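You operate a simulated robot arm through the tools that you are given. There is no shell and no other tool. Be economical: measure what you need, move in short steps, check, and stop when the job is done.

You run a simulated two-armed robot. Do the job below in one go: nothing can be reset, and whatever is moved stays where it is left.

Task
Stack the 2.4 m rolled belt from the top of the tools table on top of the 3.2 m rolled belt. Fetch the carton that says "eggs" from the top of the tools table and set it on the top of the steel cart. Take the orange pad and leave it on the low shelf of the left steel shelving. Take the purple filling lump from the middle shelf of the left steel shelving and put it on the square steel tray. Open the chiller door, put the sesame tub from the top shelf of the chiller on the middle shelf of the right steel shelving, then shut the door. Any order will do. Set down upright: sesame tub.

It is judged by the outcome, as a careful person would: the job done as asked, and still so three seconds after it is handed in. It fails if anything else is knocked over, pushed out of place, dropped, spilled or broken.

Robot
Two 7-joint arms with two-finger parallel grippers on one trunk, on a base that drives. Base frame: it is fixed to the floor where the robot stands at the start and does not move with it; the origin is under the middle of the robot, x ahead of it, y to its left, z up; the surface under the hand at the start is at about z = 0.8. Lengths are in m, angles in rad, forces in N, time in s.
The left shoulder is at the start at [0.08, 0.131, 0.947], the right one opposite. With the tool pointing down near the work surface each hand reaches from about 0.4 to 0.86 m from the robot's upright axis, wherever it stands, measured 20 degrees to its own side. Places, roughly: chiller door [-0.6, 3.4, 1]; egg carton, small carton [0.5, -0.25, 0.75]; filling lump [-1.5, 1.5, 1]; low shelf of the left steel shelving [-1.4, 1.5, 0.6]; middle shelf of the right steel shelving [-1.4, 2.7, 1]; orange pad (7x10x3 cm) [-1.3, 1.5, 1]; rolled belt [0.5, 0.25, 0.75]; sesame tub [-0.75, 3.5, 1.5]; square steel tray (10x11x2 cm) [-1.5, 1.4, 1]; top of the steel cart [1.5, 3.5, 0.8]. Payload 1.57 kg a hand.
The TCP of each hand is the grasp point between the finger pads, 0.03 m short of the fingertips. In the tool frame z runs along the fingers and y along their closing line. The gripper opens to 0.11 m. The fingers are 0.024 m wide and 0.012 m thick; the gripper's body (0.048 by 0.112 m) begins 0.078 m behind the TCP.
Orientation is that of the tool frame in the base frame, as [roll, pitch, yaw] about the fixed x, y, z axes, in that order (R = Rz(yaw) Ry(pitch) Rx(roll)). With the fingers straight down and closing along the base's y, the tool's x points along the base's -x, its y along +y and its z along -z.

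Tools
- The arms move only by the tool send_rows. It takes "left_deltas", "right_deltas" or both (then of equal length, played together; a hand with none holds still); each is a list of rows, each a list of 7 numbers: the turn, a rotation vector about the tool's x, y, z in units of 8 degrees (1.0 is 8 degrees), then the shift along the tool's x, y, z in units of 25 mm (1.0 is 25 mm), then the opening, from 0 (shut) to 1 (fully open). In form: [[rx, ry, rz, dx, dy, dz, hand], ...]. A call has 1 to 8 rows; each row shifts and turns the commanded pose from where the row before left it, along the tool's axes as they then stand. A call with a number of a shift or a turn outside -1 to 1 is refused whole. Each row takes 0.2 s and may step no farther than 0.05 m and 0.15 rad from the row before; otherwise, or with a gripper value out of range, the whole call is refused. Where a pose cannot be reached the arm comes as near as it can. A force on the tool above 40 N (or 10 N above the force at the start of the call, whichever is more), or a blocked arm, ends the call early, and 0.2 s more pass. The fingers move at their own pace (about 0.108 m/s each) and stop on an object; they squeeze with about 24 N. The grip force told is the motor's: it shows also when the fingers shut on nothing. Time passes only in rows, and 0.2 s behind the last, so rows that do not move let the fingers close. The reply holds the time, the measured pose of the TCP, the force on the tool along the base axes, the opening and the grip force, in the units named above and with some noise, with the torque about the TCP (base axes, N m) and any sound that the robot's microphone picked up, and new pictures: "views" is both (left out), scene, wrist or none (wrist: the cameras of the hands that moved).
- Cameras (640 x 400 px; columns grow to the right, rows downward): "scene" is now at [-0.0489, 0.0111, 1.4243]; the picture's right is [0.13, -0.99, 0.00], its down [-0.53, -0.07, -0.85] and it looks along [0.84, 0.11, -0.53] (base axes); focal length 261 px, centre (320, 200). "left" rides on the left gripper at [0.07, -0.016, -0.141] in its tool frame; the picture's right is [0.23, 0.97, 0.00], its down [-0.86, 0.20, -0.48] and it looks along [-0.47, 0.11, 0.88] (tool axes); focal length 222 px, centre (320, 200). "right" rides on the right gripper at [0.07, 0.016, -0.141] in its tool frame; the picture's right is [-0.23, 0.97, 0.00], its down [-0.86, -0.20, -0.48] and it looks along [-0.47, -0.11, 0.88] (tool axes); focal length 222 px, centre (320, 200). There is no depth. A picture from a camera that has moved, and an enlarged one, comes with that camera's place and axes in the base frame and with its lens.
- roll_base(legs): drives the robot by 1 to 6 legs, each [ahead, left, turn to the left] in m, m and rad, along the robot's own axes; the way and the turn of a leg run together, so that a leg with both is an arc; at most 1.5 m and 3.142 rad a leg. The arms and the cameras ride along, it lands a little off, and it stops where it bumps. It gives what a move gives, and a new picture of the scene camera.
- turn_head(pan, tilt): turns the head with the scene camera to pan (to the left, within 1.902 rad either way) and tilt (down, from -0.506 to 1.204), counted from straight ahead of the robot. It gives what a move gives, and a new picture of the scene camera.
- zoom(camera, box): a new picture of the part [left, top, right, bottom] of that camera's present view, enlarged. No time passes.
- hand_in(): hands the job in; it is judged then, once.

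Go step by step. Nothing tells you exact positions but the pictures and the camera data: compare them with the known pose of the tool, close in by small moves and look again before you grip or let go. The budget is 186 turns and 260 pictures, counting those below and the enlarged ones. Unless the task says otherwise, let go and move clear before handing in.

The tools are called after "Request:" by a JSON object that holds its "name" and its "arguments". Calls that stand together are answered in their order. send_rows: Moves the arms, as the interface text tells. Its arguments: {"type":"object","properties":{"left_deltas":{"type":"array"},"right_deltas":{"type":"array"},"views":{"type":"string","enum":["both","scene","wrist","none"]}},"required":[]} The other tools are called the same way: roll_base (legs) drives the base; turn_head (pan, tilt) turns the head that bears the scene camera; zoom (camera, box) takes an enlarged picture of a part of a camera's view; hand_in () hands the job in.

At the start:

```text
clock: 0.0
left_position: [0.5307, 0.4243, 1.161]
left_ee_rot: [3.141, -0.001, -3.141]
left_wrist_force: [-0.5, -0.7, -0.5]
left_moment: [0.01, 0.0, -0.01]
left_gripper_width: 0.1101
left_gripper_force: 0.0
right_position: [0.5774, -0.1249, 1.1986]
right_ee_rot: [-3.141, -0.001, 3.141]
right_wrist_force: [-0.6, -0.2, 0.1]
right_moment: [0.04, 0.01, 0.01]
right_gripper_width: 0.1099
right_gripper_force: 0.1
robot x, y, heading: [0.0003, 0.0015, -0.003]
head pan, tilt: [0.127, 0.559]
```

scene: 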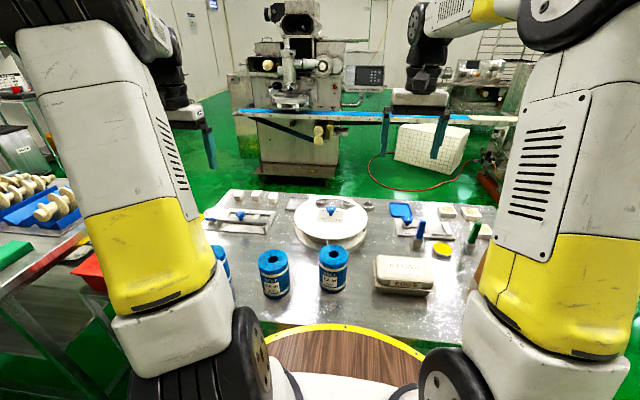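
right: 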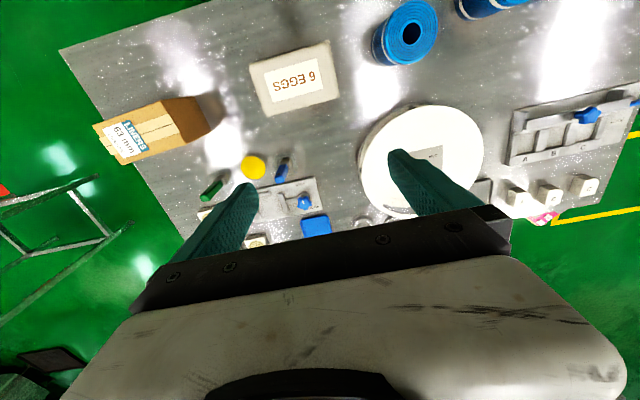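
left: 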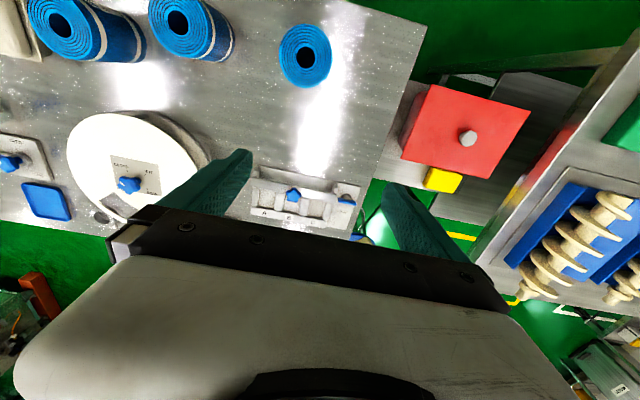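

I see three blue rolled belts and a "6 EGGS" carton on the tools table. I'll zoom in to read the belt labels.

Request:
{"name": "zoom", "arguments": {"camera": "scene", "box": [200, 230, 360, 330]}}

Request:
{"name": "zoom", "arguments": {"camera": "scene", "box": [360, 190, 500, 300]}}

Request:
{"name": "zoom", "arguments": {"camera": "left", "box": [0, 0, 360, 220]}}

```text
4.00 times, centred on (280, 280) of scene
camera zoom: at [-0.0489, 0.0111, 1.4243], right [0.13, -0.99, 0.0], down [-0.53, -0.07, -0.85], along [0.84, 0.11, -0.53], focal length 1045 px, centre (480, -120)
```

zoom: 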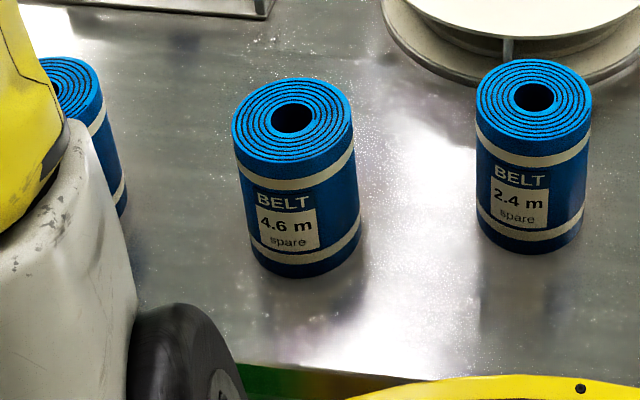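

```text
3.64 times, centred on (430, 245) of scene
camera zoom: at [-0.0489, 0.0111, 1.4243], right [0.13, -0.99, 0.0], down [-0.53, -0.07, -0.85], along [0.84, 0.11, -0.53], focal length 950 px, centre (-80, 36)
```

zoom: 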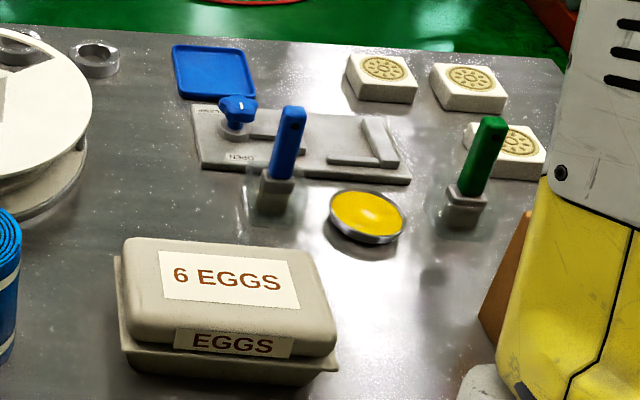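

```text
1.78 times, centred on (180, 110) of left
camera zoom: at [0.4607, 0.4075, 1.3031], right [-0.23, 0.97, 0.0], down [0.86, 0.2, 0.48], along [0.47, 0.11, -0.88], focal length 395 px, centre (569, 360)
```

zoom: 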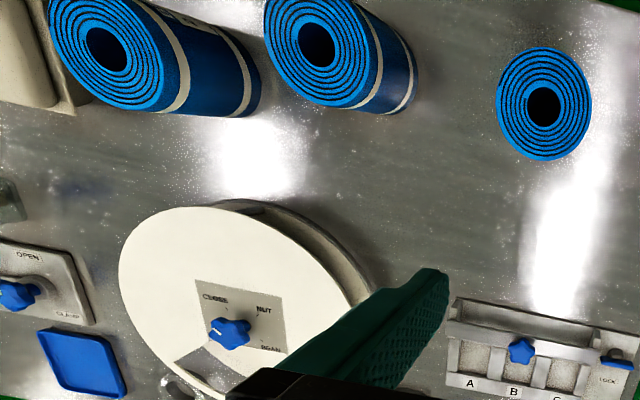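

The belts read 4.6 m and 2.4 m, and the third is hidden by the arm. I'll bring the left hand above the 2.4 m belt and shift the right hand aside, which should also uncover the third label.

Request:
{"name": "send_rows", "arguments": {"left_deltas": [[0, 0, 0, 0.13, -0.95, 0, 1], [0, 0, 0, 0.13, -0.95, 0, 1], [0, 0, 0, 0.13, -0.95, 0, 1], [0, 0, 0, 0.13, -0.95, 0, 1], [0, 0, 0, 0.13, -0.95, 0, 1], [0, 0, 0, 0.13, -0.95, 0, 1], [0, 0, 0, 0.13, -0.95, 0, 1], [0, 0, 0, 0.13, -0.95, 0, 1]], "right_deltas": [[0, 0, 0, 0, -0.7, 0, 1], [0, 0, 0, 0, -0.7, 0, 1], [0, 0, 0, 0, -0.7, 0, 1], [0, 0, 0, 0, -0.7, 0, 1], [0, 0, 0, 0, -0.7, 0, 1], [0, 0, 0, 0, -0.7, 0, 1], [0, 0, 0, 0, -0.7, 0, 1], [0, 0, 0, 0, -0.7, 0, 1]], "views": "none"}}

Request:
{"name": "send_rows", "arguments": {"left_deltas": [[0, 0, 0, 0.13, -0.95, 0.4, 1], [0, 0, 0, 0.13, -0.95, 0.4, 1], [0, 0, 0, 0.13, -0.95, 0.4, 1], [0, 0, 0, 0.13, -0.95, 0.4, 1], [0, 0, 0, 0.13, -0.95, 0.4, 1], [0, 0, 0, 0.13, -0.95, 0.4, 1], [0, 0, 0, 0.13, -0.95, 0.4, 1], [0, 0, 0, 0.13, -0.95, 0.4, 1]]}}

```text
clock: 1.8
left_position: [0.5055, 0.2355, 1.1605]
left_ee_rot: [3.141, -0.001, -3.14]
left_wrist_force: [0.8, 0.4, -0.3]
left_moment: [-0.03, -0.02, 0.0]
left_gripper_width: 0.1102
left_gripper_force: 0.0
right_position: [0.5775, -0.2656, 1.1992]
right_ee_rot: [-3.141, 0.001, -3.14]
right_wrist_force: [0.3, 0.2, -0.3]
right_moment: [0.0, -0.01, 0.01]
right_gripper_width: 0.1102
right_gripper_force: 0.0
robot x, y, heading: [-0.002, 0.0022, -0.001]
head pan, tilt: [0.127, 0.559]
```

```text
clock: 3.6
left_position: [0.4794, 0.0443, 1.0814]
left_ee_rot: [-3.141, 0.002, 3.14]
left_wrist_force: [-0.4, -0.2, -0.3]
left_moment: [0.01, 0.03, 0.01]
left_gripper_width: 0.1101
left_gripper_force: 0.2
right_position: [0.5771, -0.2652, 1.1997]
right_ee_rot: [3.141, 0.0, 3.141]
right_wrist_force: [0.2, 0.5, 0.3]
right_moment: [-0.04, 0.02, 0.0]
right_gripper_width: 0.1101
right_gripper_force: 0.0
robot x, y, heading: [0.0018, -0.0003, -0.002]
head pan, tilt: [0.127, 0.559]
camera scene: at [-0.049, 0.0111, 1.4243], right [0.13, -0.99, 0.0], down [-0.53, -0.07, -0.85], along [0.84, 0.11, -0.53], focal length 261 px, centre (320, 200)
camera left: at [0.4102, 0.0269, 1.2232], right [-0.23, 0.97, 0.0], down [0.85, 0.2, 0.48], along [0.47, 0.11, -0.88], focal length 222 px, centre (320, 200)
```

scene: 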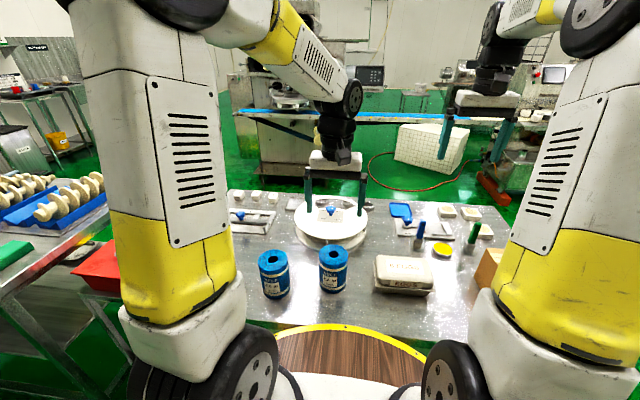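
left: 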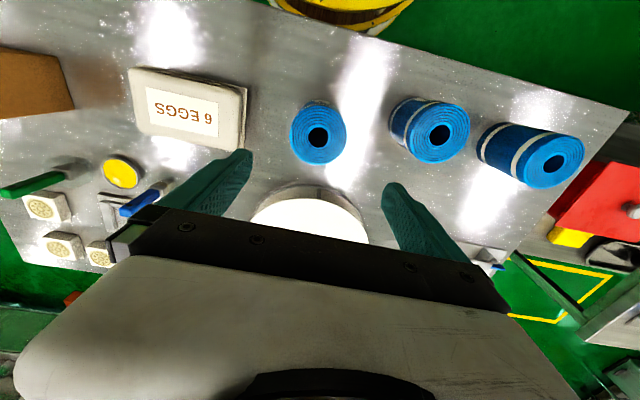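

The hand is centred over the 2.4 m belt, whose top is at z≈0.918 m. Next I lower around it.

Request:
{"name": "send_rows", "arguments": {"left_deltas": [[0, 0, 0, 0, -0.16, 0.9, 1], [0, 0, 0, 0, 0, 0.9, 1], [0, 0, 0, 0, 0, 0.9, 1], [0, 0, 0, 0, 0, 0.9, 1], [0, 0, 0, 0, 0, 0.9, 1], [0, 0, 0, 0, 0, 0.5, 1]], "views": "both"}}

```text
clock: 5.0
left_position: [0.4789, 0.04, 0.9544]
left_ee_rot: [3.141, -0.001, -3.141]
left_wrist_force: [0.4, 0.2, 0.7]
left_moment: [0.04, -0.02, -0.03]
left_gripper_width: 0.1101
left_gripper_force: 0.2
right_position: [0.5781, -0.2645, 1.1991]
right_ee_rot: [-3.14, 0.0, 3.14]
right_wrist_force: [-1.0, -0.6, 0.0]
right_moment: [-0.01, 0.0, 0.06]
right_gripper_width: 0.11
right_gripper_force: 0.1
robot x, y, heading: [0.0004, 0.0012, -0.003]
head pan, tilt: [0.127, 0.559]
camera scene: at [-0.049, 0.011, 1.4243], right [0.13, -0.99, 0.0], down [-0.53, -0.07, -0.85], along [0.84, 0.11, -0.53], focal length 261 px, centre (320, 200)
camera left: at [0.4098, 0.0227, 1.0978], right [-0.23, 0.97, 0.0], down [0.86, 0.2, 0.48], along [0.47, 0.11, -0.88], focal length 222 px, centre (320, 200)
```

scene: 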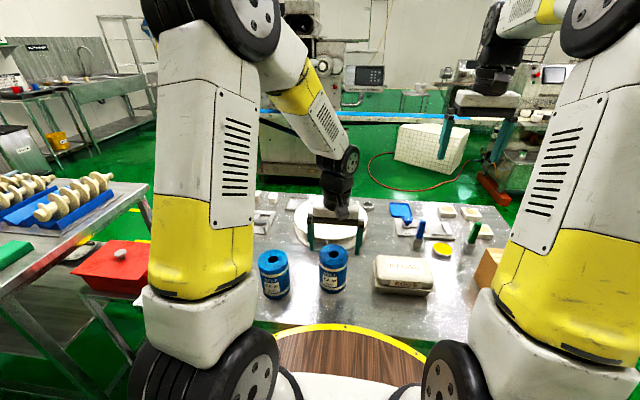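
left: 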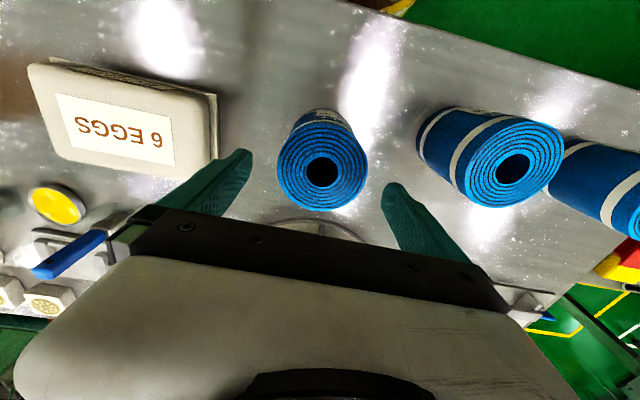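

Still well aligned. I'll finish lowering, then close.

Request:
{"name": "send_rows", "arguments": {"left_deltas": [[0, 0, 0, 0, 0, 0.9, 1], [0, 0, 0, 0, 0, 0.9, 1], [0, 0, 0, 0, 0, 0.9, 1], [0, 0, 0, 0, 0, 0, 0.6], [0, 0, 0, 0, 0, 0, 0.3], [0, 0, 0, 0, 0, 0, 0.3]], "views": "wrist"}}

```text
clock: 6.4
left_position: [0.4792, 0.0397, 0.8881]
left_ee_rot: [-3.141, 0.001, -3.142]
left_wrist_force: [-0.6, -0.4, -0.1]
left_moment: [-0.02, 0.02, -0.01]
left_gripper_width: 0.0789
left_gripper_force: 23.6
right_position: [0.5776, -0.2653, 1.1978]
right_ee_rot: [-3.141, -0.002, -3.141]
right_wrist_force: [0.1, -0.2, 0.4]
right_moment: [-0.01, 0.01, 0.02]
right_gripper_width: 0.1102
right_gripper_force: 0.0
robot x, y, heading: [-0.0054, 0.0055, -0.002]
head pan, tilt: [0.127, 0.559]
camera left: at [0.4095, 0.0227, 1.0301], right [-0.23, 0.97, 0.0], down [0.86, 0.2, 0.48], along [0.47, 0.11, -0.88], focal length 222 px, centre (320, 200)
```

left: 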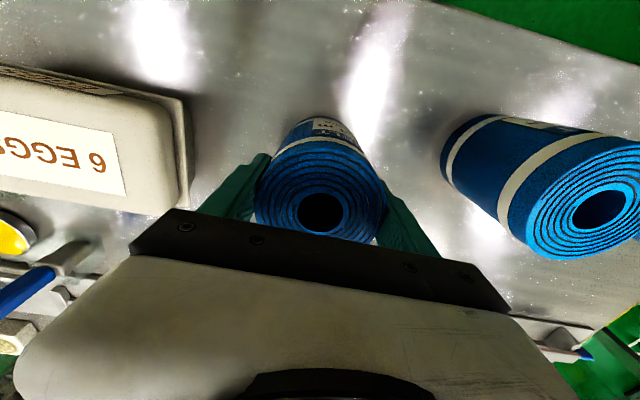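

Gripped at 79 mm. I'll lift and move over to the left.

Request:
{"name": "send_rows", "arguments": {"left_deltas": [[0, 0, 0, 0, 0, -0.9, 0.3], [0, 0, 0, 0, 0, -0.9, 0.3], [0, 0, 0, 0, 0, -0.9, 0.3], [0, 0, 0, 0, 0, -0.9, 0.3], [0, 0, 0, 0, 0, -0.9, 0.3], [0, 0, 0, 0, 0, -0.9, 0.3], [0, 0, 0, 0, 0, -0.9, 0.3], [0, 0, 0, 0, 0, -0.7, 0.3]], "views": "none"}}

Request:
{"name": "send_rows", "arguments": {"left_deltas": [[0, 0, 0, -0.5, 0.9, 0, 0.3], [0, 0, 0, -0.5, 0.9, 0, 0.3], [0, 0, 0, -0.5, 0.9, 0, 0.3], [0, 0, 0, -0.5, 0.9, 0, 0.3], [0, 0, 0, -0.5, 0.9, 0, 0.3], [0, 0, 0, -0.5, 0.9, 0, 0.3], [0, 0, 0, -0.5, 0.9, 0, 0.3], [0, 0, 0, -0.5, 0.9, 0, 0.3]], "views": "both"}}

```text
clock: 8.2
left_position: [0.4796, 0.0401, 1.0635]
left_ee_rot: [-3.141, -0.001, 3.141]
left_wrist_force: [0.9, -0.1, -4.3]
left_moment: [0.02, 0.02, 0.01]
left_gripper_width: 0.079
left_gripper_force: 24.1
right_position: [0.578, -0.2659, 1.1993]
right_ee_rot: [3.14, 0.0, 3.141]
right_wrist_force: [0.2, -0.5, 0.5]
right_moment: [-0.01, 0.02, 0.02]
right_gripper_width: 0.11
right_gripper_force: 0.1
robot x, y, heading: [0.0001, -0.0023, 0.004]
head pan, tilt: [0.127, 0.559]
```

```text
clock: 10.0
left_position: [0.5781, 0.2206, 1.0627]
left_ee_rot: [-3.141, -0.001, 3.141]
left_wrist_force: [-0.4, -0.6, -4.9]
left_moment: [0.03, 0.01, 0.01]
left_gripper_width: 0.0789
left_gripper_force: 24.3
right_position: [0.577, -0.2652, 1.1986]
right_ee_rot: [-3.141, -0.001, -3.141]
right_wrist_force: [0.2, -0.4, -0.6]
right_moment: [-0.02, -0.01, -0.01]
right_gripper_width: 0.1102
right_gripper_force: 0.2
robot x, y, heading: [-0.001, 0.0004, 0.002]
head pan, tilt: [0.127, 0.559]
camera scene: at [-0.0489, 0.0109, 1.4243], right [0.13, -0.99, 0.0], down [-0.53, -0.07, -0.85], along [0.84, 0.11, -0.53], focal length 261 px, centre (320, 200)
camera left: at [0.5089, 0.203, 1.2054], right [-0.23, 0.97, 0.0], down [0.86, 0.2, 0.48], along [0.47, 0.11, -0.88], focal length 222 px, centre (320, 200)
```

scene: 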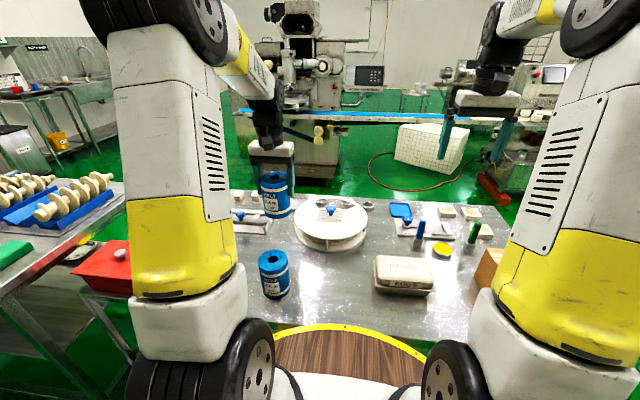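
left: 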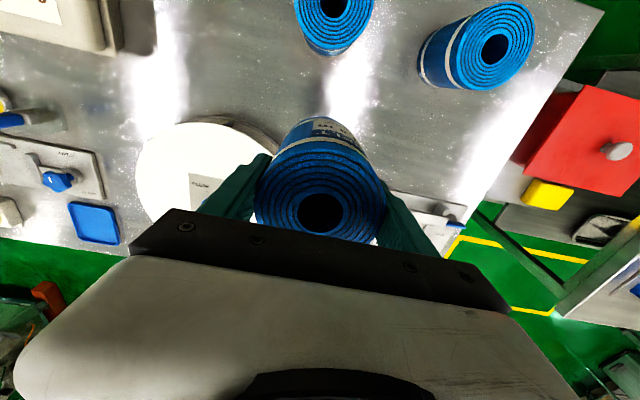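

Belt three is still masked by the upper arm, but it has to be the 3.2 m one; I'll read its label when a view allows. I place it at about (0.438, 0.379) and move over it.

Request:
{"name": "send_rows", "arguments": {"left_deltas": [[0, 0, 0, 0.7, 0.795, 0, 0.3], [0, 0, 0, 0.7, 0.795, 0, 0.3], [0, 0, 0, 0.7, 0.795, 0, 0.3], [0, 0, 0, 0.7, 0.795, 0, 0.3], [0, 0, 0, 0.7, 0.795, 0, 0.3], [0, 0, 0, 0.7, 0.795, 0, 0.3], [0, 0, 0, 0.7, 0.795, 0, 0.3], [0, 0, 0, 0.7, 0.795, 0, 0.3]], "views": "both"}}

```text
clock: 11.8
left_position: [0.4393, 0.3784, 1.0629]
left_ee_rot: [3.141, 0.0, -3.14]
left_wrist_force: [0.3, 0.2, -4.7]
left_moment: [0.03, 0.03, -0.01]
left_gripper_width: 0.0785
left_gripper_force: 24.4
right_position: [0.5769, -0.2654, 1.1986]
right_ee_rot: [3.14, 0.0, 3.14]
right_wrist_force: [0.0, -0.6, -0.9]
right_moment: [0.05, 0.02, -0.04]
right_gripper_width: 0.11
right_gripper_force: 0.0
robot x, y, heading: [-0.0024, 0.0, -0.001]
head pan, tilt: [0.127, 0.559]
camera scene: at [-0.0487, 0.0109, 1.4243], right [0.13, -0.99, 0.0], down [-0.53, -0.07, -0.85], along [0.84, 0.11, -0.53], focal length 261 px, centre (320, 200)
camera left: at [0.3698, 0.3613, 1.2048], right [-0.23, 0.97, 0.0], down [0.86, 0.2, 0.48], along [0.47, 0.11, -0.88], focal length 222 px, centre (320, 200)
```

scene: 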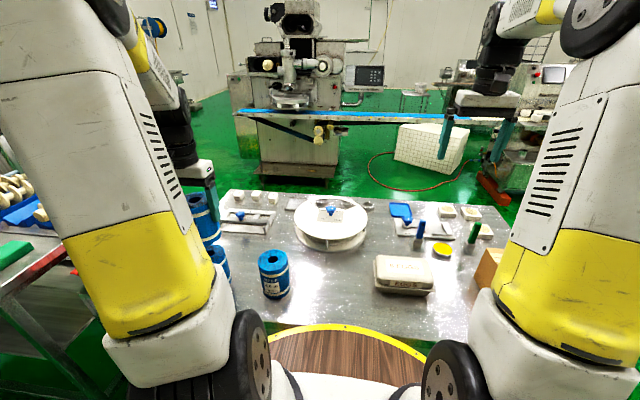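
left: 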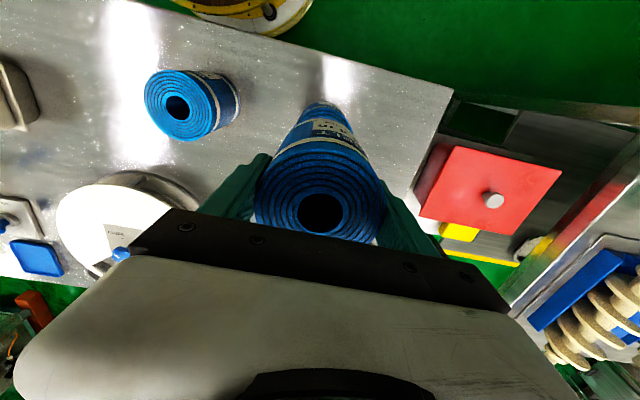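

I'll zoom in on the scene view to check the alignment of the held belt over the lower one.

Request:
{"name": "zoom", "arguments": {"camera": "scene", "box": [170, 180, 266, 300]}}

Request:
{"name": "zoom", "arguments": {"camera": "left", "box": [240, 70, 400, 190]}}

```text
3.33 times, centred on (218, 240) of scene
camera zoom: at [-0.0487, 0.0109, 1.4243], right [0.13, -0.99, 0.0], down [-0.53, -0.07, -0.85], along [0.84, 0.11, -0.53], focal length 871 px, centre (660, 67)
```

zoom: 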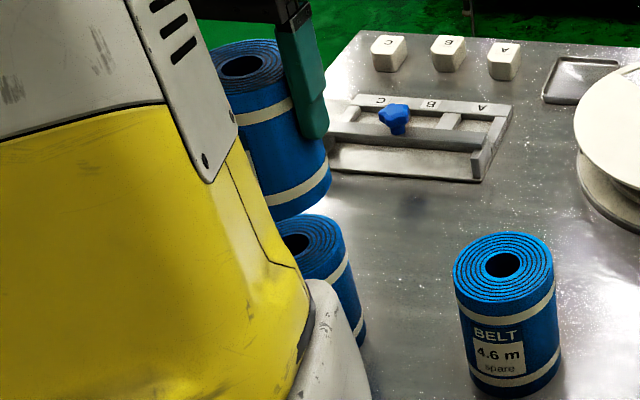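

```text
3.33 times, centred on (320, 130) of left
camera zoom: at [0.3698, 0.3613, 1.2048], right [-0.23, 0.97, 0.0], down [0.86, 0.2, 0.48], along [0.47, 0.11, -0.88], focal length 740 px, centre (320, 433)
```

zoom: 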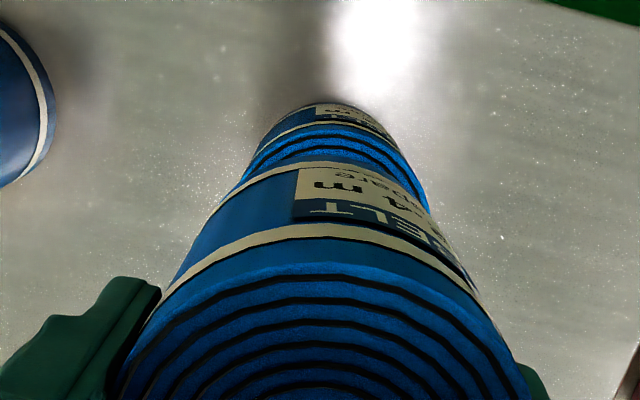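

Alignment agrees at (0.44, 0.378). I'll lower gently until contact.

Request:
{"name": "send_rows", "arguments": {"left_deltas": [[0, 0, 0, 0, 0, 0.8, 0.3], [0, 0, 0, 0, 0, 0.7, 0.3], [0, 0, 0, 0, 0, 0.4, 0.3], [0, 0, 0, 0, 0, 0.15, 0.3]], "views": "scene"}}

Request:
{"name": "zoom", "arguments": {"camera": "scene", "box": [170, 180, 266, 300]}}

```text
clock: 12.8
left_position: [0.4397, 0.3803, 1.0116]
left_ee_rot: [3.139, 0.001, 3.141]
left_wrist_force: [0.1, -1.4, -4.3]
left_moment: [0.05, 0.03, 0.01]
left_gripper_width: 0.0783
left_gripper_force: 24.0
right_position: [0.5764, -0.2661, 1.1977]
right_ee_rot: [-3.14, 0.001, 3.141]
right_wrist_force: [0.6, 0.0, -0.1]
right_moment: [-0.02, -0.02, 0.0]
right_gripper_width: 0.1102
right_gripper_force: 0.0
robot x, y, heading: [0.0015, -0.0015, 0.004]
head pan, tilt: [0.127, 0.559]
camera scene: at [-0.0489, 0.0111, 1.4243], right [0.13, -0.99, 0.0], down [-0.53, -0.07, -0.85], along [0.84, 0.11, -0.53], focal length 261 px, centre (320, 200)
```

scene: 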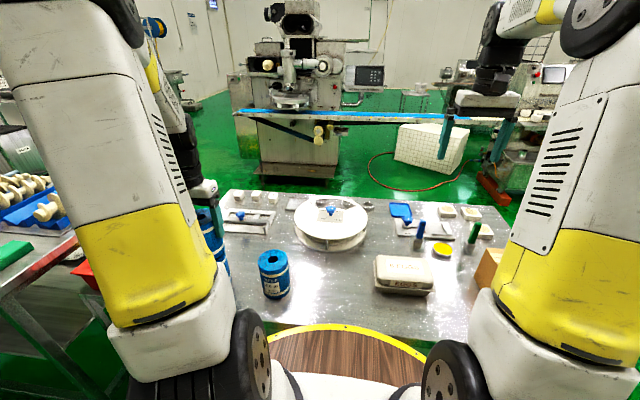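

```text
3.33 times, centred on (218, 240) of scene
camera zoom: at [-0.0489, 0.0111, 1.4243], right [0.13, -0.99, 0.0], down [-0.53, -0.07, -0.85], along [0.84, 0.11, -0.53], focal length 871 px, centre (660, 67)
```

zoom: 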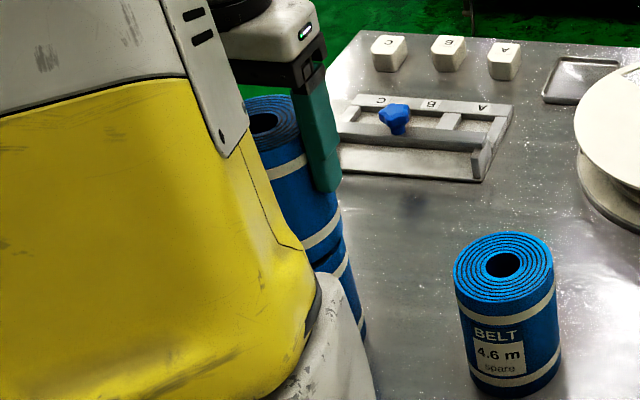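

Nearly touching. I'll go down in small steps while watching the vertical force.

Request:
{"name": "send_rows", "arguments": {"left_deltas": [[0, 0, 0, 0, 0, 0.1, 0.3], [0, 0, 0, 0, 0, 0.1, 0.3]], "views": "none"}}

```text
clock: 13.4
left_position: [0.4401, 0.3794, 1.006]
left_ee_rot: [-3.141, -0.001, 3.14]
left_wrist_force: [0.1, 0.0, -3.6]
left_moment: [0.01, 0.0, 0.0]
left_gripper_width: 0.0787
left_gripper_force: 24.1
right_position: [0.5772, -0.2654, 1.1984]
right_ee_rot: [-3.141, -0.001, -3.141]
right_wrist_force: [0.0, -0.2, 0.7]
right_moment: [-0.03, 0.0, 0.0]
right_gripper_width: 0.1102
right_gripper_force: 0.2
robot x, y, heading: [-0.0011, 0.0012, 0.003]
head pan, tilt: [0.127, 0.559]
```

Request:
{"name": "send_rows", "arguments": {"left_deltas": [[0, 0, 0, 0, 0, 0.08, 0.3], [0, 0, 0, 0, 0, 0.08, 0.3]], "views": "none"}}

Request:
{"name": "zoom", "arguments": {"camera": "scene", "box": [190, 210, 246, 280]}}

```text
clock: 14.0
left_position: [0.4393, 0.3782, 1.0025]
left_ee_rot: [3.141, -0.001, 3.141]
left_wrist_force: [-1.2, -0.9, 0.2]
left_moment: [-0.02, 0.06, 0.03]
left_gripper_width: 0.0786
left_gripper_force: 23.7
right_position: [0.5772, -0.2654, 1.1989]
right_ee_rot: [-3.141, 0.0, -3.141]
right_wrist_force: [-0.2, -0.5, -1.0]
right_moment: [0.0, -0.01, 0.01]
right_gripper_width: 0.11
right_gripper_force: 0.0
robot x, y, heading: [-0.0051, 0.0004, -0.003]
head pan, tilt: [0.127, 0.559]
```

```text
5.71 times, centred on (218, 245) of scene
camera zoom: at [-0.0489, 0.011, 1.4243], right [0.13, -0.99, 0.0], down [-0.53, -0.07, -0.85], along [0.84, 0.11, -0.53], focal length 1493 px, centre (903, -57)
```

zoom: 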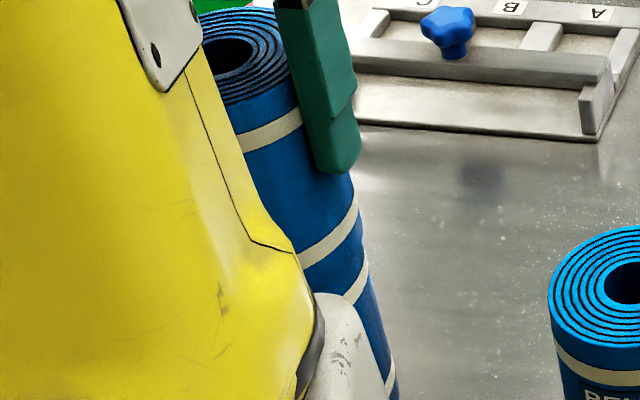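

The weight is now borne by the belt below. I'll open slowly and back up.

Request:
{"name": "send_rows", "arguments": {"left_deltas": [[0, 0, 0, 0, 0, 0, 0.8], [0, 0, 0, 0, 0, 0, 1], [0, 0, 0, 0, 0, 0, 1], [0, 0, 0, 0, 0, -0.6, 1], [0, 0, 0, 0, 0, -0.9, 1], [0, 0, 0, 0, 0, -0.9, 1], [0, 0, 0, 0, 0, -0.9, 1], [0, 0, 0, 0, 0, -0.9, 1]], "views": "both"}}

```text
clock: 15.8
left_position: [0.4396, 0.3791, 1.1072]
left_ee_rot: [-3.141, 0.0, -3.141]
left_wrist_force: [-0.9, 0.1, -0.1]
left_moment: [-0.01, 0.01, 0.0]
left_gripper_width: 0.1103
left_gripper_force: 0.0
right_position: [0.578, -0.2651, 1.1985]
right_ee_rot: [-3.14, 0.0, -3.141]
right_wrist_force: [-0.1, -0.5, -0.2]
right_moment: [0.02, 0.02, 0.01]
right_gripper_width: 0.1099
right_gripper_force: 0.1
robot x, y, heading: [-0.0044, 0.0016, 0.003]
head pan, tilt: [0.127, 0.559]
camera scene: at [-0.0488, 0.0111, 1.4243], right [0.13, -0.99, 0.0], down [-0.53, -0.07, -0.85], along [0.84, 0.11, -0.53], focal length 261 px, centre (320, 200)
camera left: at [0.3694, 0.362, 1.2501], right [-0.23, 0.97, 0.0], down [0.86, 0.2, 0.48], along [0.47, 0.11, -0.88], focal length 222 px, centre (320, 200)
```

scene: 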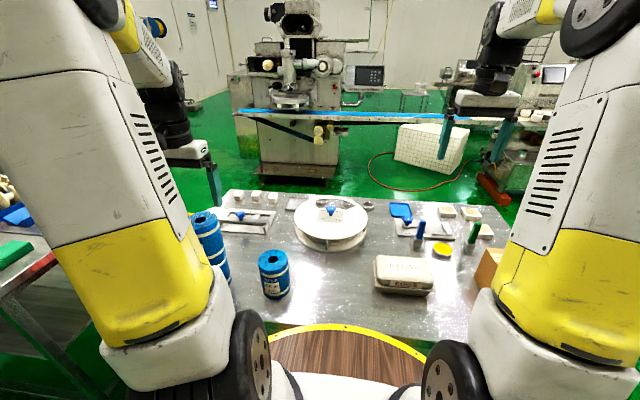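
left: 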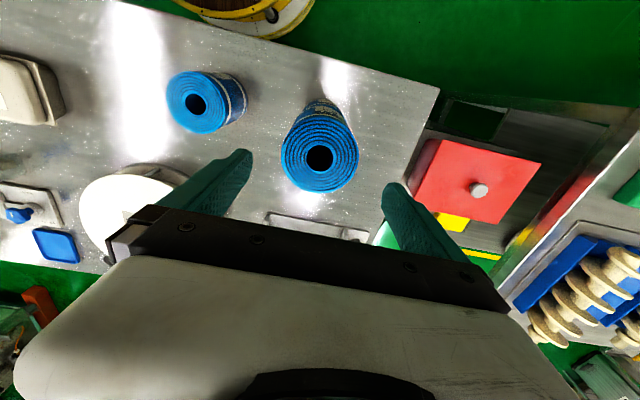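

The stack stands well. I'll raise the left hand clear and bring the right hand above the egg carton.

Request:
{"name": "send_rows", "arguments": {"left_deltas": [[0, 0, 0, 0, 0, -0.9, 1], [0, 0, 0, 0, 0, -0.9, 1], [0, 0, 0, 0, 0, -0.9, 1], [0, 0, 0, 0, 0, -0.9, 1], [0, 0, 0, 0, 0, -0.9, 1], [0, 0, 0, 0, 0, 0, 1]], "right_deltas": [[0, 0, 0, 0.55, 0.75, 0.5, 1], [0, 0, 0, 0.55, 0.75, 0.5, 1], [0, 0, 0, 0.55, 0.75, 0.5, 1], [0, 0, 0, 0.55, 0.75, 0.5, 1], [0, 0, 0, 0.55, 0.75, 0.5, 1], [0, 0, 0, 0.55, 0.75, 0.5, 1]], "views": "wrist"}}

Request:
{"name": "zoom", "arguments": {"camera": "right", "box": [200, 60, 460, 220]}}

Request:
{"name": "zoom", "arguments": {"camera": "scene", "box": [350, 240, 450, 310]}}

```text
clock: 17.2
left_position: [0.4393, 0.3792, 1.2201]
left_ee_rot: [-3.141, -0.002, -3.141]
left_wrist_force: [-0.4, -0.3, 0.7]
left_moment: [0.01, -0.01, 0.0]
left_gripper_width: 0.1099
left_gripper_force: 0.1
right_position: [0.493, -0.1539, 1.1221]
right_ee_rot: [3.141, 0.0, 3.14]
right_wrist_force: [-0.1, -0.6, 0.1]
right_moment: [0.01, 0.02, 0.01]
right_gripper_width: 0.1101
right_gripper_force: 0.1
robot x, y, heading: [-0.0029, 0.0004, 0.005]
head pan, tilt: [0.127, 0.559]
camera right: at [0.4244, -0.1379, 1.2645], right [0.23, 0.97, 0.0], down [0.86, -0.2, 0.48], along [0.47, -0.11, -0.88], focal length 222 px, centre (320, 200)
camera left: at [0.3688, 0.3615, 1.3626], right [-0.23, 0.97, 0.0], down [0.86, 0.2, 0.48], along [0.47, 0.11, -0.88], focal length 222 px, centre (320, 200)
```

right: 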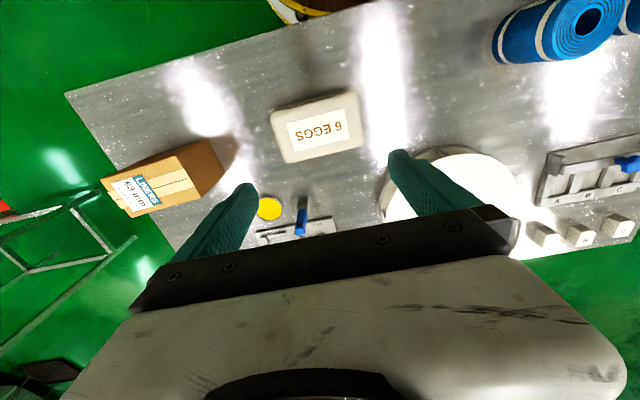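
left: 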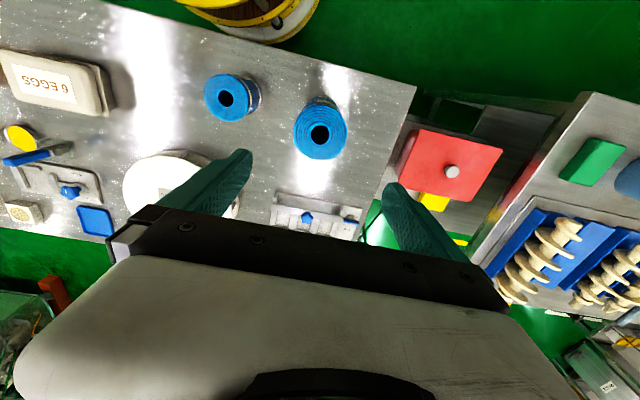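

```text
2.46 times, centred on (330, 140) of right
camera zoom: at [0.4244, -0.1379, 1.2645], right [0.23, 0.97, 0.0], down [0.86, -0.2, 0.48], along [0.47, -0.11, -0.88], focal length 547 px, centre (295, 348)
```

zoom: 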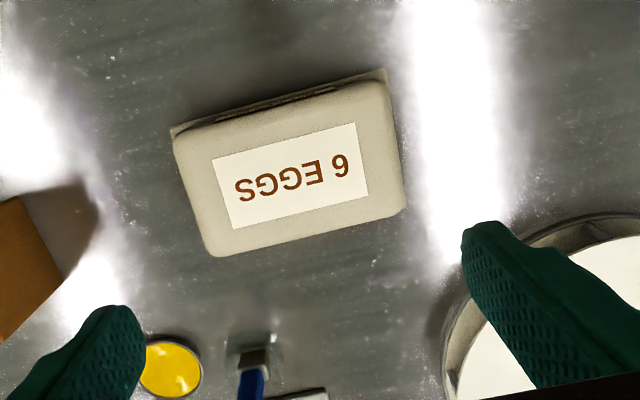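

```text
5.71 times, centred on (400, 275) of scene
camera zoom: at [-0.0489, 0.0109, 1.4243], right [0.13, -0.99, 0.0], down [-0.53, -0.07, -0.85], along [0.84, 0.11, -0.53], focal length 1493 px, centre (-137, -229)
```

zoom: 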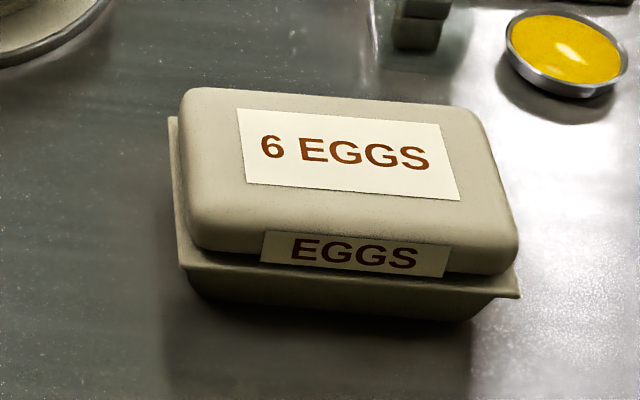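

The carton lies square to the table: lid about x 0.459–0.543, y −0.228 to −0.085, with a rim a bit wider. I'll turn the right hand 90° so it closes across the short side.

Request:
{"name": "send_rows", "arguments": {"right_deltas": [[0, 0, 0.9375, 0, 0, 0, 1], [0, 0, 0.9375, 0, 0, 0, 1], [0, 0, 0.9375, 0, 0, 0, 1], [0, 0, 0.9375, 0, 0, 0, 1], [0, 0, 0.9375, 0, 0, 0, 1], [0, 0, 0.9375, 0, 0, 0, 1]], "views": "none"}}

Request:
{"name": "send_rows", "arguments": {"right_deltas": [[0, 0, 0.9375, 0, 0, 0, 1], [0, 0, 0.9375, 0, 0, 0, 1], [0, 0, 0.9375, 0, 0, 0, 1], [0, 0, 0.9375, 0, 0, 0, 1], [0, 0, 0.9375, 0, 0, 0, 1], [0, 0, 0.9375, 0, 0, 0, 1]], "views": "both"}}

```text
clock: 18.6
left_position: [0.4386, 0.3803, 1.2195]
left_ee_rot: [-3.14, -0.002, -3.141]
left_wrist_force: [-0.1, 0.6, 0.7]
left_moment: [0.02, 0.02, 0.02]
left_gripper_width: 0.11
left_gripper_force: 0.1
right_position: [0.4946, -0.1525, 1.1226]
right_ee_rot: [-3.141, -0.001, 2.354]
right_wrist_force: [0.2, -1.4, -0.3]
right_moment: [0.01, 0.03, 0.04]
right_gripper_width: 0.1097
right_gripper_force: 0.1
robot x, y, heading: [0.0041, -0.002, -0.001]
head pan, tilt: [0.127, 0.559]
```

```text
clock: 20.0
left_position: [0.4383, 0.38, 1.2193]
left_ee_rot: [-3.141, 0.0, 3.141]
left_wrist_force: [0.8, -0.1, 0.7]
left_moment: [0.0, -0.01, -0.02]
left_gripper_width: 0.1101
left_gripper_force: 0.0
right_position: [0.494, -0.1533, 1.1228]
right_ee_rot: [-3.14, 0.0, 1.57]
right_wrist_force: [-0.4, 0.2, 0.1]
right_moment: [0.03, -0.01, -0.01]
right_gripper_width: 0.1096
right_gripper_force: 0.1
robot x, y, heading: [-0.0013, -0.0013, 0.001]
head pan, tilt: [0.127, 0.559]
camera scene: at [-0.049, 0.011, 1.4243], right [0.13, -0.99, 0.0], down [-0.53, -0.07, -0.85], along [0.84, 0.11, -0.53], focal length 261 px, centre (320, 200)
camera right: at [0.5108, -0.0843, 1.2653], right [0.97, -0.23, 0.0], down [-0.2, -0.85, 0.48], along [-0.11, -0.47, -0.88], focal length 222 px, centre (320, 200)
```

scene: 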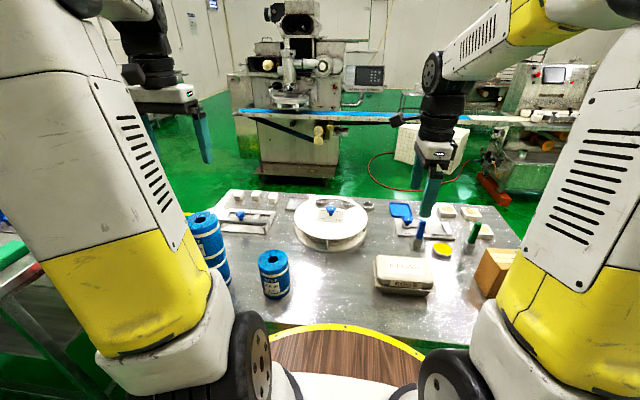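
right: 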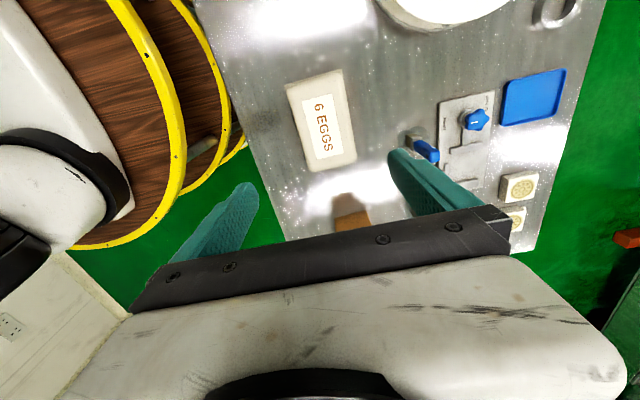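

The turn worked. I'll come down to just above the carton, shifting about 7 mm in x, and look again.

Request:
{"name": "send_rows", "arguments": {"right_deltas": [[0, 0, 0, 0, 0.28, 0.9, 1], [0, 0, 0, 0, 0, 0.95, 1], [0, 0, 0, 0, 0, 0.95, 1], [0, 0, 0, 0, 0, 0.95, 1], [0, 0, 0, 0, 0, 0.95, 1], [0, 0, 0, 0, 0, 0.95, 1], [0, 0, 0, 0, 0, 0.75, 1]], "views": "both"}}

Request:
{"name": "zoom", "arguments": {"camera": "right", "box": [180, 40, 460, 220]}}

Request:
{"name": "zoom", "arguments": {"camera": "scene", "box": [350, 210, 470, 310]}}

```text
clock: 21.6
left_position: [0.439, 0.3786, 1.2183]
left_ee_rot: [3.141, 0.001, -3.141]
left_wrist_force: [0.3, -0.3, -0.4]
left_moment: [0.04, 0.02, -0.02]
left_gripper_width: 0.1097
left_gripper_force: 0.1
right_position: [0.4999, -0.1536, 0.962]
right_ee_rot: [-3.14, 0.001, 1.57]
right_wrist_force: [-1.3, 0.1, 0.2]
right_moment: [-0.02, 0.02, 0.02]
right_gripper_width: 0.11
right_gripper_force: 0.1
robot x, y, heading: [0.0014, -0.002, -0.002]
head pan, tilt: [0.127, 0.559]
camera scene: at [-0.0491, 0.011, 1.4243], right [0.13, -0.99, 0.0], down [-0.53, -0.07, -0.85], along [0.84, 0.11, -0.53], focal length 261 px, centre (320, 200)
camera right: at [0.5176, -0.0845, 1.1049], right [0.97, -0.23, 0.0], down [-0.2, -0.86, 0.48], along [-0.11, -0.47, -0.88], focal length 222 px, centre (320, 200)
```

scene: 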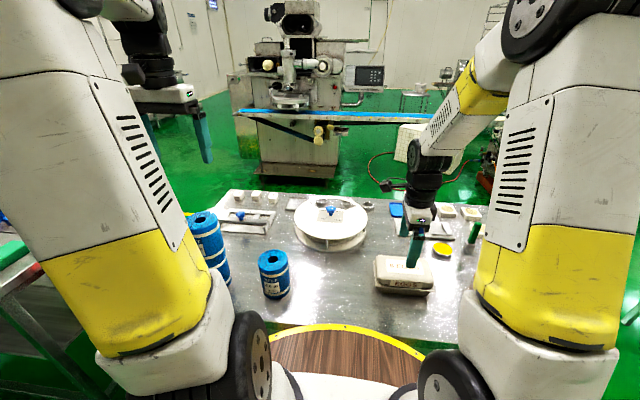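
right: 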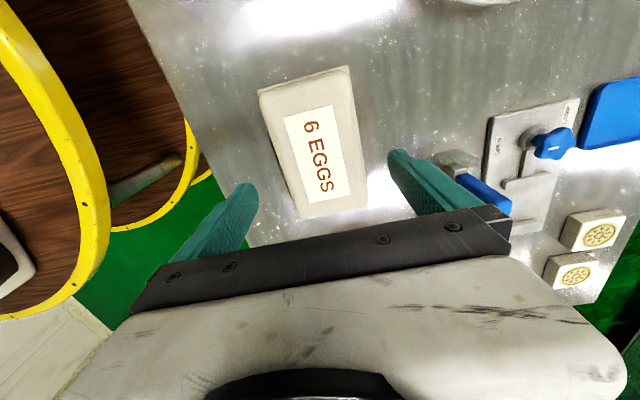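

```text
2.22 times, centred on (320, 130) of right
camera zoom: at [0.5176, -0.0845, 1.1049], right [0.97, -0.23, 0.0], down [-0.2, -0.86, 0.48], along [-0.11, -0.47, -0.88], focal length 494 px, centre (320, 356)
```

zoom: 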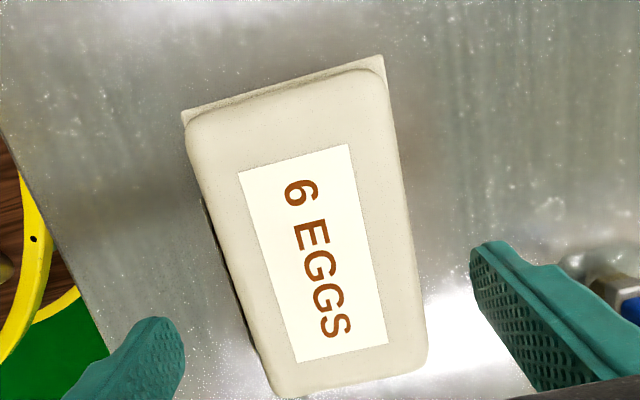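

```text
4.00 times, centred on (410, 260) of scene
camera zoom: at [-0.0491, 0.011, 1.4243], right [0.13, -0.99, 0.0], down [-0.53, -0.07, -0.85], along [0.84, 0.11, -0.53], focal length 1045 px, centre (-40, -40)
```

zoom: 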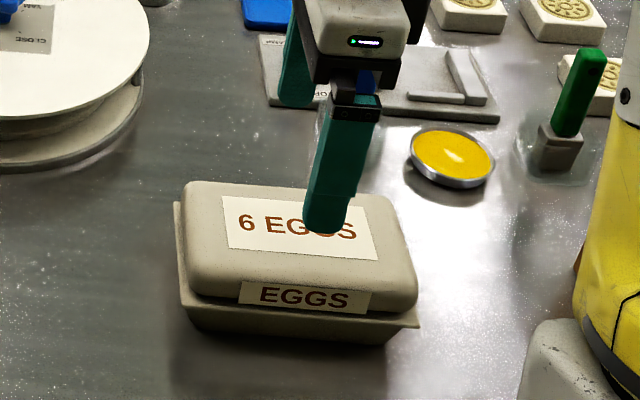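

The rim spans x 0.450–0.548 (98 mm), centred on the hand, so the 110 mm opening fits. I'll lower to rim height and close.

Request:
{"name": "send_rows", "arguments": {"right_deltas": [[0, 0, 0, 0, 0, 0.9, 1], [0, 0, 0, 0, 0, 0.9, 1], [0, 0, 0, 0, 0, 0.9, 1], [0, 0, 0, 0, 0, 0.9, 1], [0, 0, 0, 0, 0, 0.9, 1], [0, 0, 0, 0, 0, 0.2, 1]], "views": "both"}}

Request:
{"name": "zoom", "arguments": {"camera": "scene", "box": [350, 210, 470, 310]}}

```text
clock: 23.0
left_position: [0.4391, 0.3788, 1.22]
left_ee_rot: [3.141, -0.001, -3.141]
left_wrist_force: [-0.7, 0.2, 0.4]
left_moment: [-0.04, -0.04, 0.0]
left_gripper_width: 0.1101
left_gripper_force: 0.0
right_position: [0.5, -0.1534, 0.8458]
right_ee_rot: [-3.141, 0.001, 1.57]
right_wrist_force: [0.0, -0.3, -0.3]
right_moment: [0.05, 0.03, -0.03]
right_gripper_width: 0.11
right_gripper_force: 0.0
robot x, y, heading: [0.0024, 0.004, 0.0]
head pan, tilt: [0.127, 0.559]
camera scene: at [-0.049, 0.011, 1.4243], right [0.13, -0.99, 0.0], down [-0.53, -0.07, -0.85], along [0.84, 0.11, -0.53], focal length 261 px, centre (320, 200)
camera right: at [0.5176, -0.0842, 0.9871], right [0.97, -0.23, 0.0], down [-0.2, -0.85, 0.48], along [-0.11, -0.47, -0.88], focal length 222 px, centre (320, 200)
```

scene: 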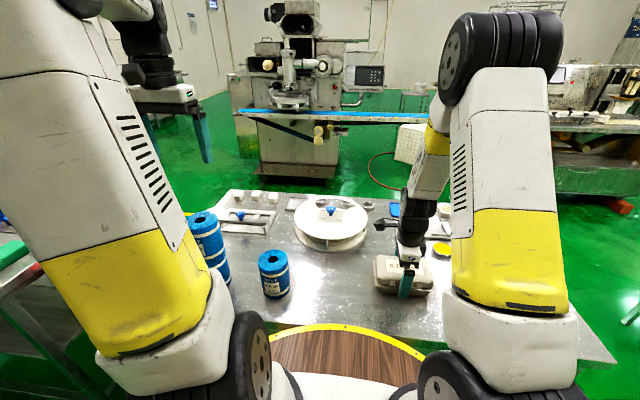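
right: 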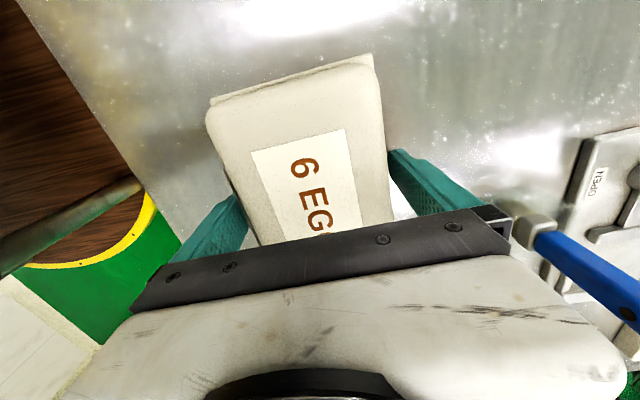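

```text
4.00 times, centred on (410, 260) of scene
camera zoom: at [-0.049, 0.011, 1.4243], right [0.13, -0.99, 0.0], down [-0.53, -0.07, -0.85], along [0.84, 0.11, -0.53], focal length 1045 px, centre (-40, -40)
```

zoom: 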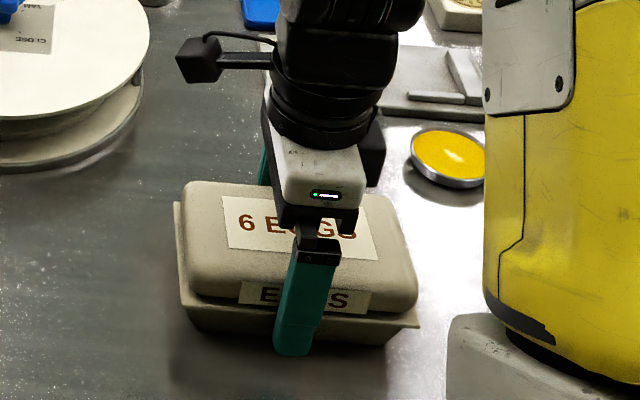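

Both fingers straddle the rim. I'll close and lift a little.

Request:
{"name": "send_rows", "arguments": {"right_deltas": [[0, 0, 0, 0, 0, 0, 0.8], [0, 0, 0, 0, 0, 0, 0.6], [0, 0, 0, 0, 0, 0, 0.6], [0, 0, 0, 0, 0, -0.4, 0.6], [0, 0, 0, 0, 0, -0.6, 0.6]], "views": "wrist"}}

```text
clock: 24.2
left_position: [0.4402, 0.3796, 1.2198]
left_ee_rot: [3.141, 0.0, -3.141]
left_wrist_force: [-0.2, -0.1, 0.1]
left_moment: [-0.02, 0.02, 0.02]
left_gripper_width: 0.1101
left_gripper_force: 0.1
right_position: [0.5008, -0.1528, 0.8711]
right_ee_rot: [-3.141, 0.001, 1.57]
right_wrist_force: [0.2, -0.4, -4.8]
right_moment: [0.0, 0.01, -0.01]
right_gripper_width: 0.0999
right_gripper_force: 24.4
robot x, y, heading: [-0.0002, 0.0011, -0.002]
head pan, tilt: [0.127, 0.559]
camera right: at [0.5178, -0.0841, 1.0121], right [0.97, -0.23, 0.0], down [-0.2, -0.86, 0.48], along [-0.11, -0.47, -0.88], focal length 222 px, centre (320, 200)
```

right: 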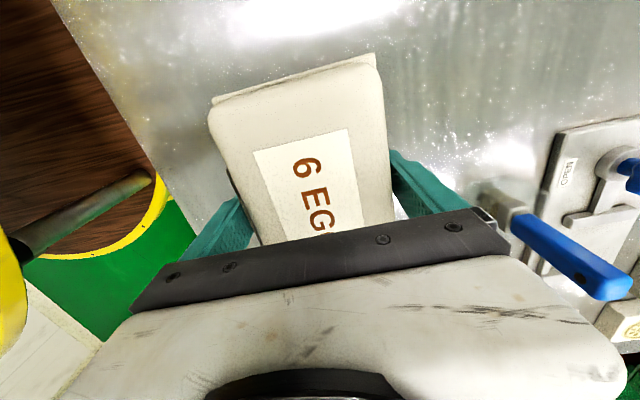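

The carton is held (4.8 N). I'll lift it high and then look around with the head to plan the drive.

Request:
{"name": "send_rows", "arguments": {"right_deltas": [[0, 0, 0, 0, 0, -0.9, 0.6], [0, 0, 0, 0, 0, -0.9, 0.6], [0, 0, 0, 0, 0, -0.9, 0.6], [0, 0, 0, 0, 0, -0.9, 0.6], [0, 0, 0, 0, 0, -0.9, 0.6], [0, 0, 0, 0, 0, -0.9, 0.6], [0, 0, 0, 0, 0, -0.9, 0.6], [0, 0, 0, 0, 0, -0.9, 0.6]], "views": "none"}}

Request:
{"name": "turn_head", "arguments": {"pan": 1.0, "tilt": 0.45}}

Request:
{"name": "turn_head", "arguments": {"pan": 1.85, "tilt": 0.35}}

```text
clock: 26.0
left_position: [0.439, 0.3796, 1.2203]
left_ee_rot: [-3.141, -0.001, 3.141]
left_wrist_force: [0.3, 0.0, -0.5]
left_moment: [0.0, 0.02, 0.01]
left_gripper_width: 0.11
left_gripper_force: 0.0
right_position: [0.5001, -0.1523, 1.0504]
right_ee_rot: [-3.141, 0.0, 1.57]
right_wrist_force: [0.2, 0.1, -4.3]
right_moment: [0.01, 0.0, 0.0]
right_gripper_width: 0.1
right_gripper_force: 24.0
robot x, y, heading: [0.0007, -0.0, -0.0]
head pan, tilt: [0.127, 0.559]
```

```text
clock: 27.2
left_position: [0.4395, 0.3783, 1.2191]
left_ee_rot: [-3.141, 0.0, 3.142]
left_wrist_force: [0.1, -0.4, -0.4]
left_moment: [0.01, -0.02, -0.02]
left_gripper_width: 0.11
left_gripper_force: 0.0
right_position: [0.5009, -0.1535, 1.0508]
right_ee_rot: [3.141, 0.0, 1.57]
right_wrist_force: [-0.2, -0.6, -3.8]
right_moment: [0.03, 0.0, 0.0]
right_gripper_width: 0.0996
right_gripper_force: 23.9
robot x, y, heading: [0.002, -0.0021, 0.001]
head pan, tilt: [1.0, 0.45]
camera scene: at [-0.088, 0.0769, 1.4342], right [0.84, -0.54, 0.0], down [-0.24, -0.37, -0.9], along [0.49, 0.76, -0.44], focal length 261 px, centre (320, 200)
```

scene: 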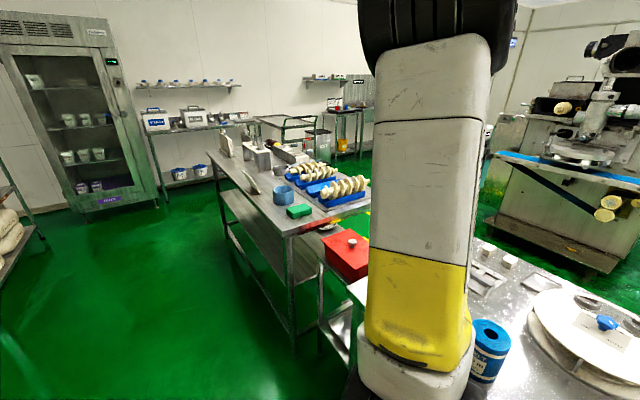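

```text
clock: 28.4
left_position: [0.4383, 0.3792, 1.2198]
left_ee_rot: [-3.141, 0.0, -3.14]
left_wrist_force: [-0.3, -0.4, 0.3]
left_moment: [0.0, -0.03, -0.02]
left_gripper_width: 0.1102
left_gripper_force: 0.1
right_position: [0.5012, -0.1526, 1.0497]
right_ee_rot: [3.14, 0.0, 1.572]
right_wrist_force: [-0.4, 0.6, -3.9]
right_moment: [0.05, 0.03, 0.0]
right_gripper_width: 0.0999
right_gripper_force: 23.7
robot x, y, heading: [-0.0011, 0.0025, -0.003]
head pan, tilt: [1.85, 0.351]
camera scene: at [-0.1633, 0.0891, 1.4434], right [0.96, 0.27, 0.0], down [0.09, -0.33, -0.94], along [-0.26, 0.9, -0.34], focal length 261 px, centre (320, 200)
```

scene: 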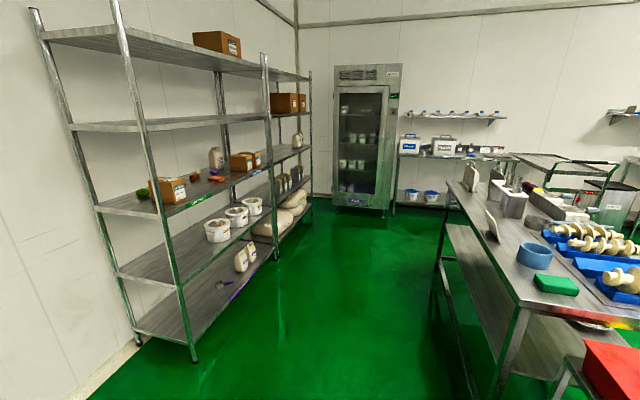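

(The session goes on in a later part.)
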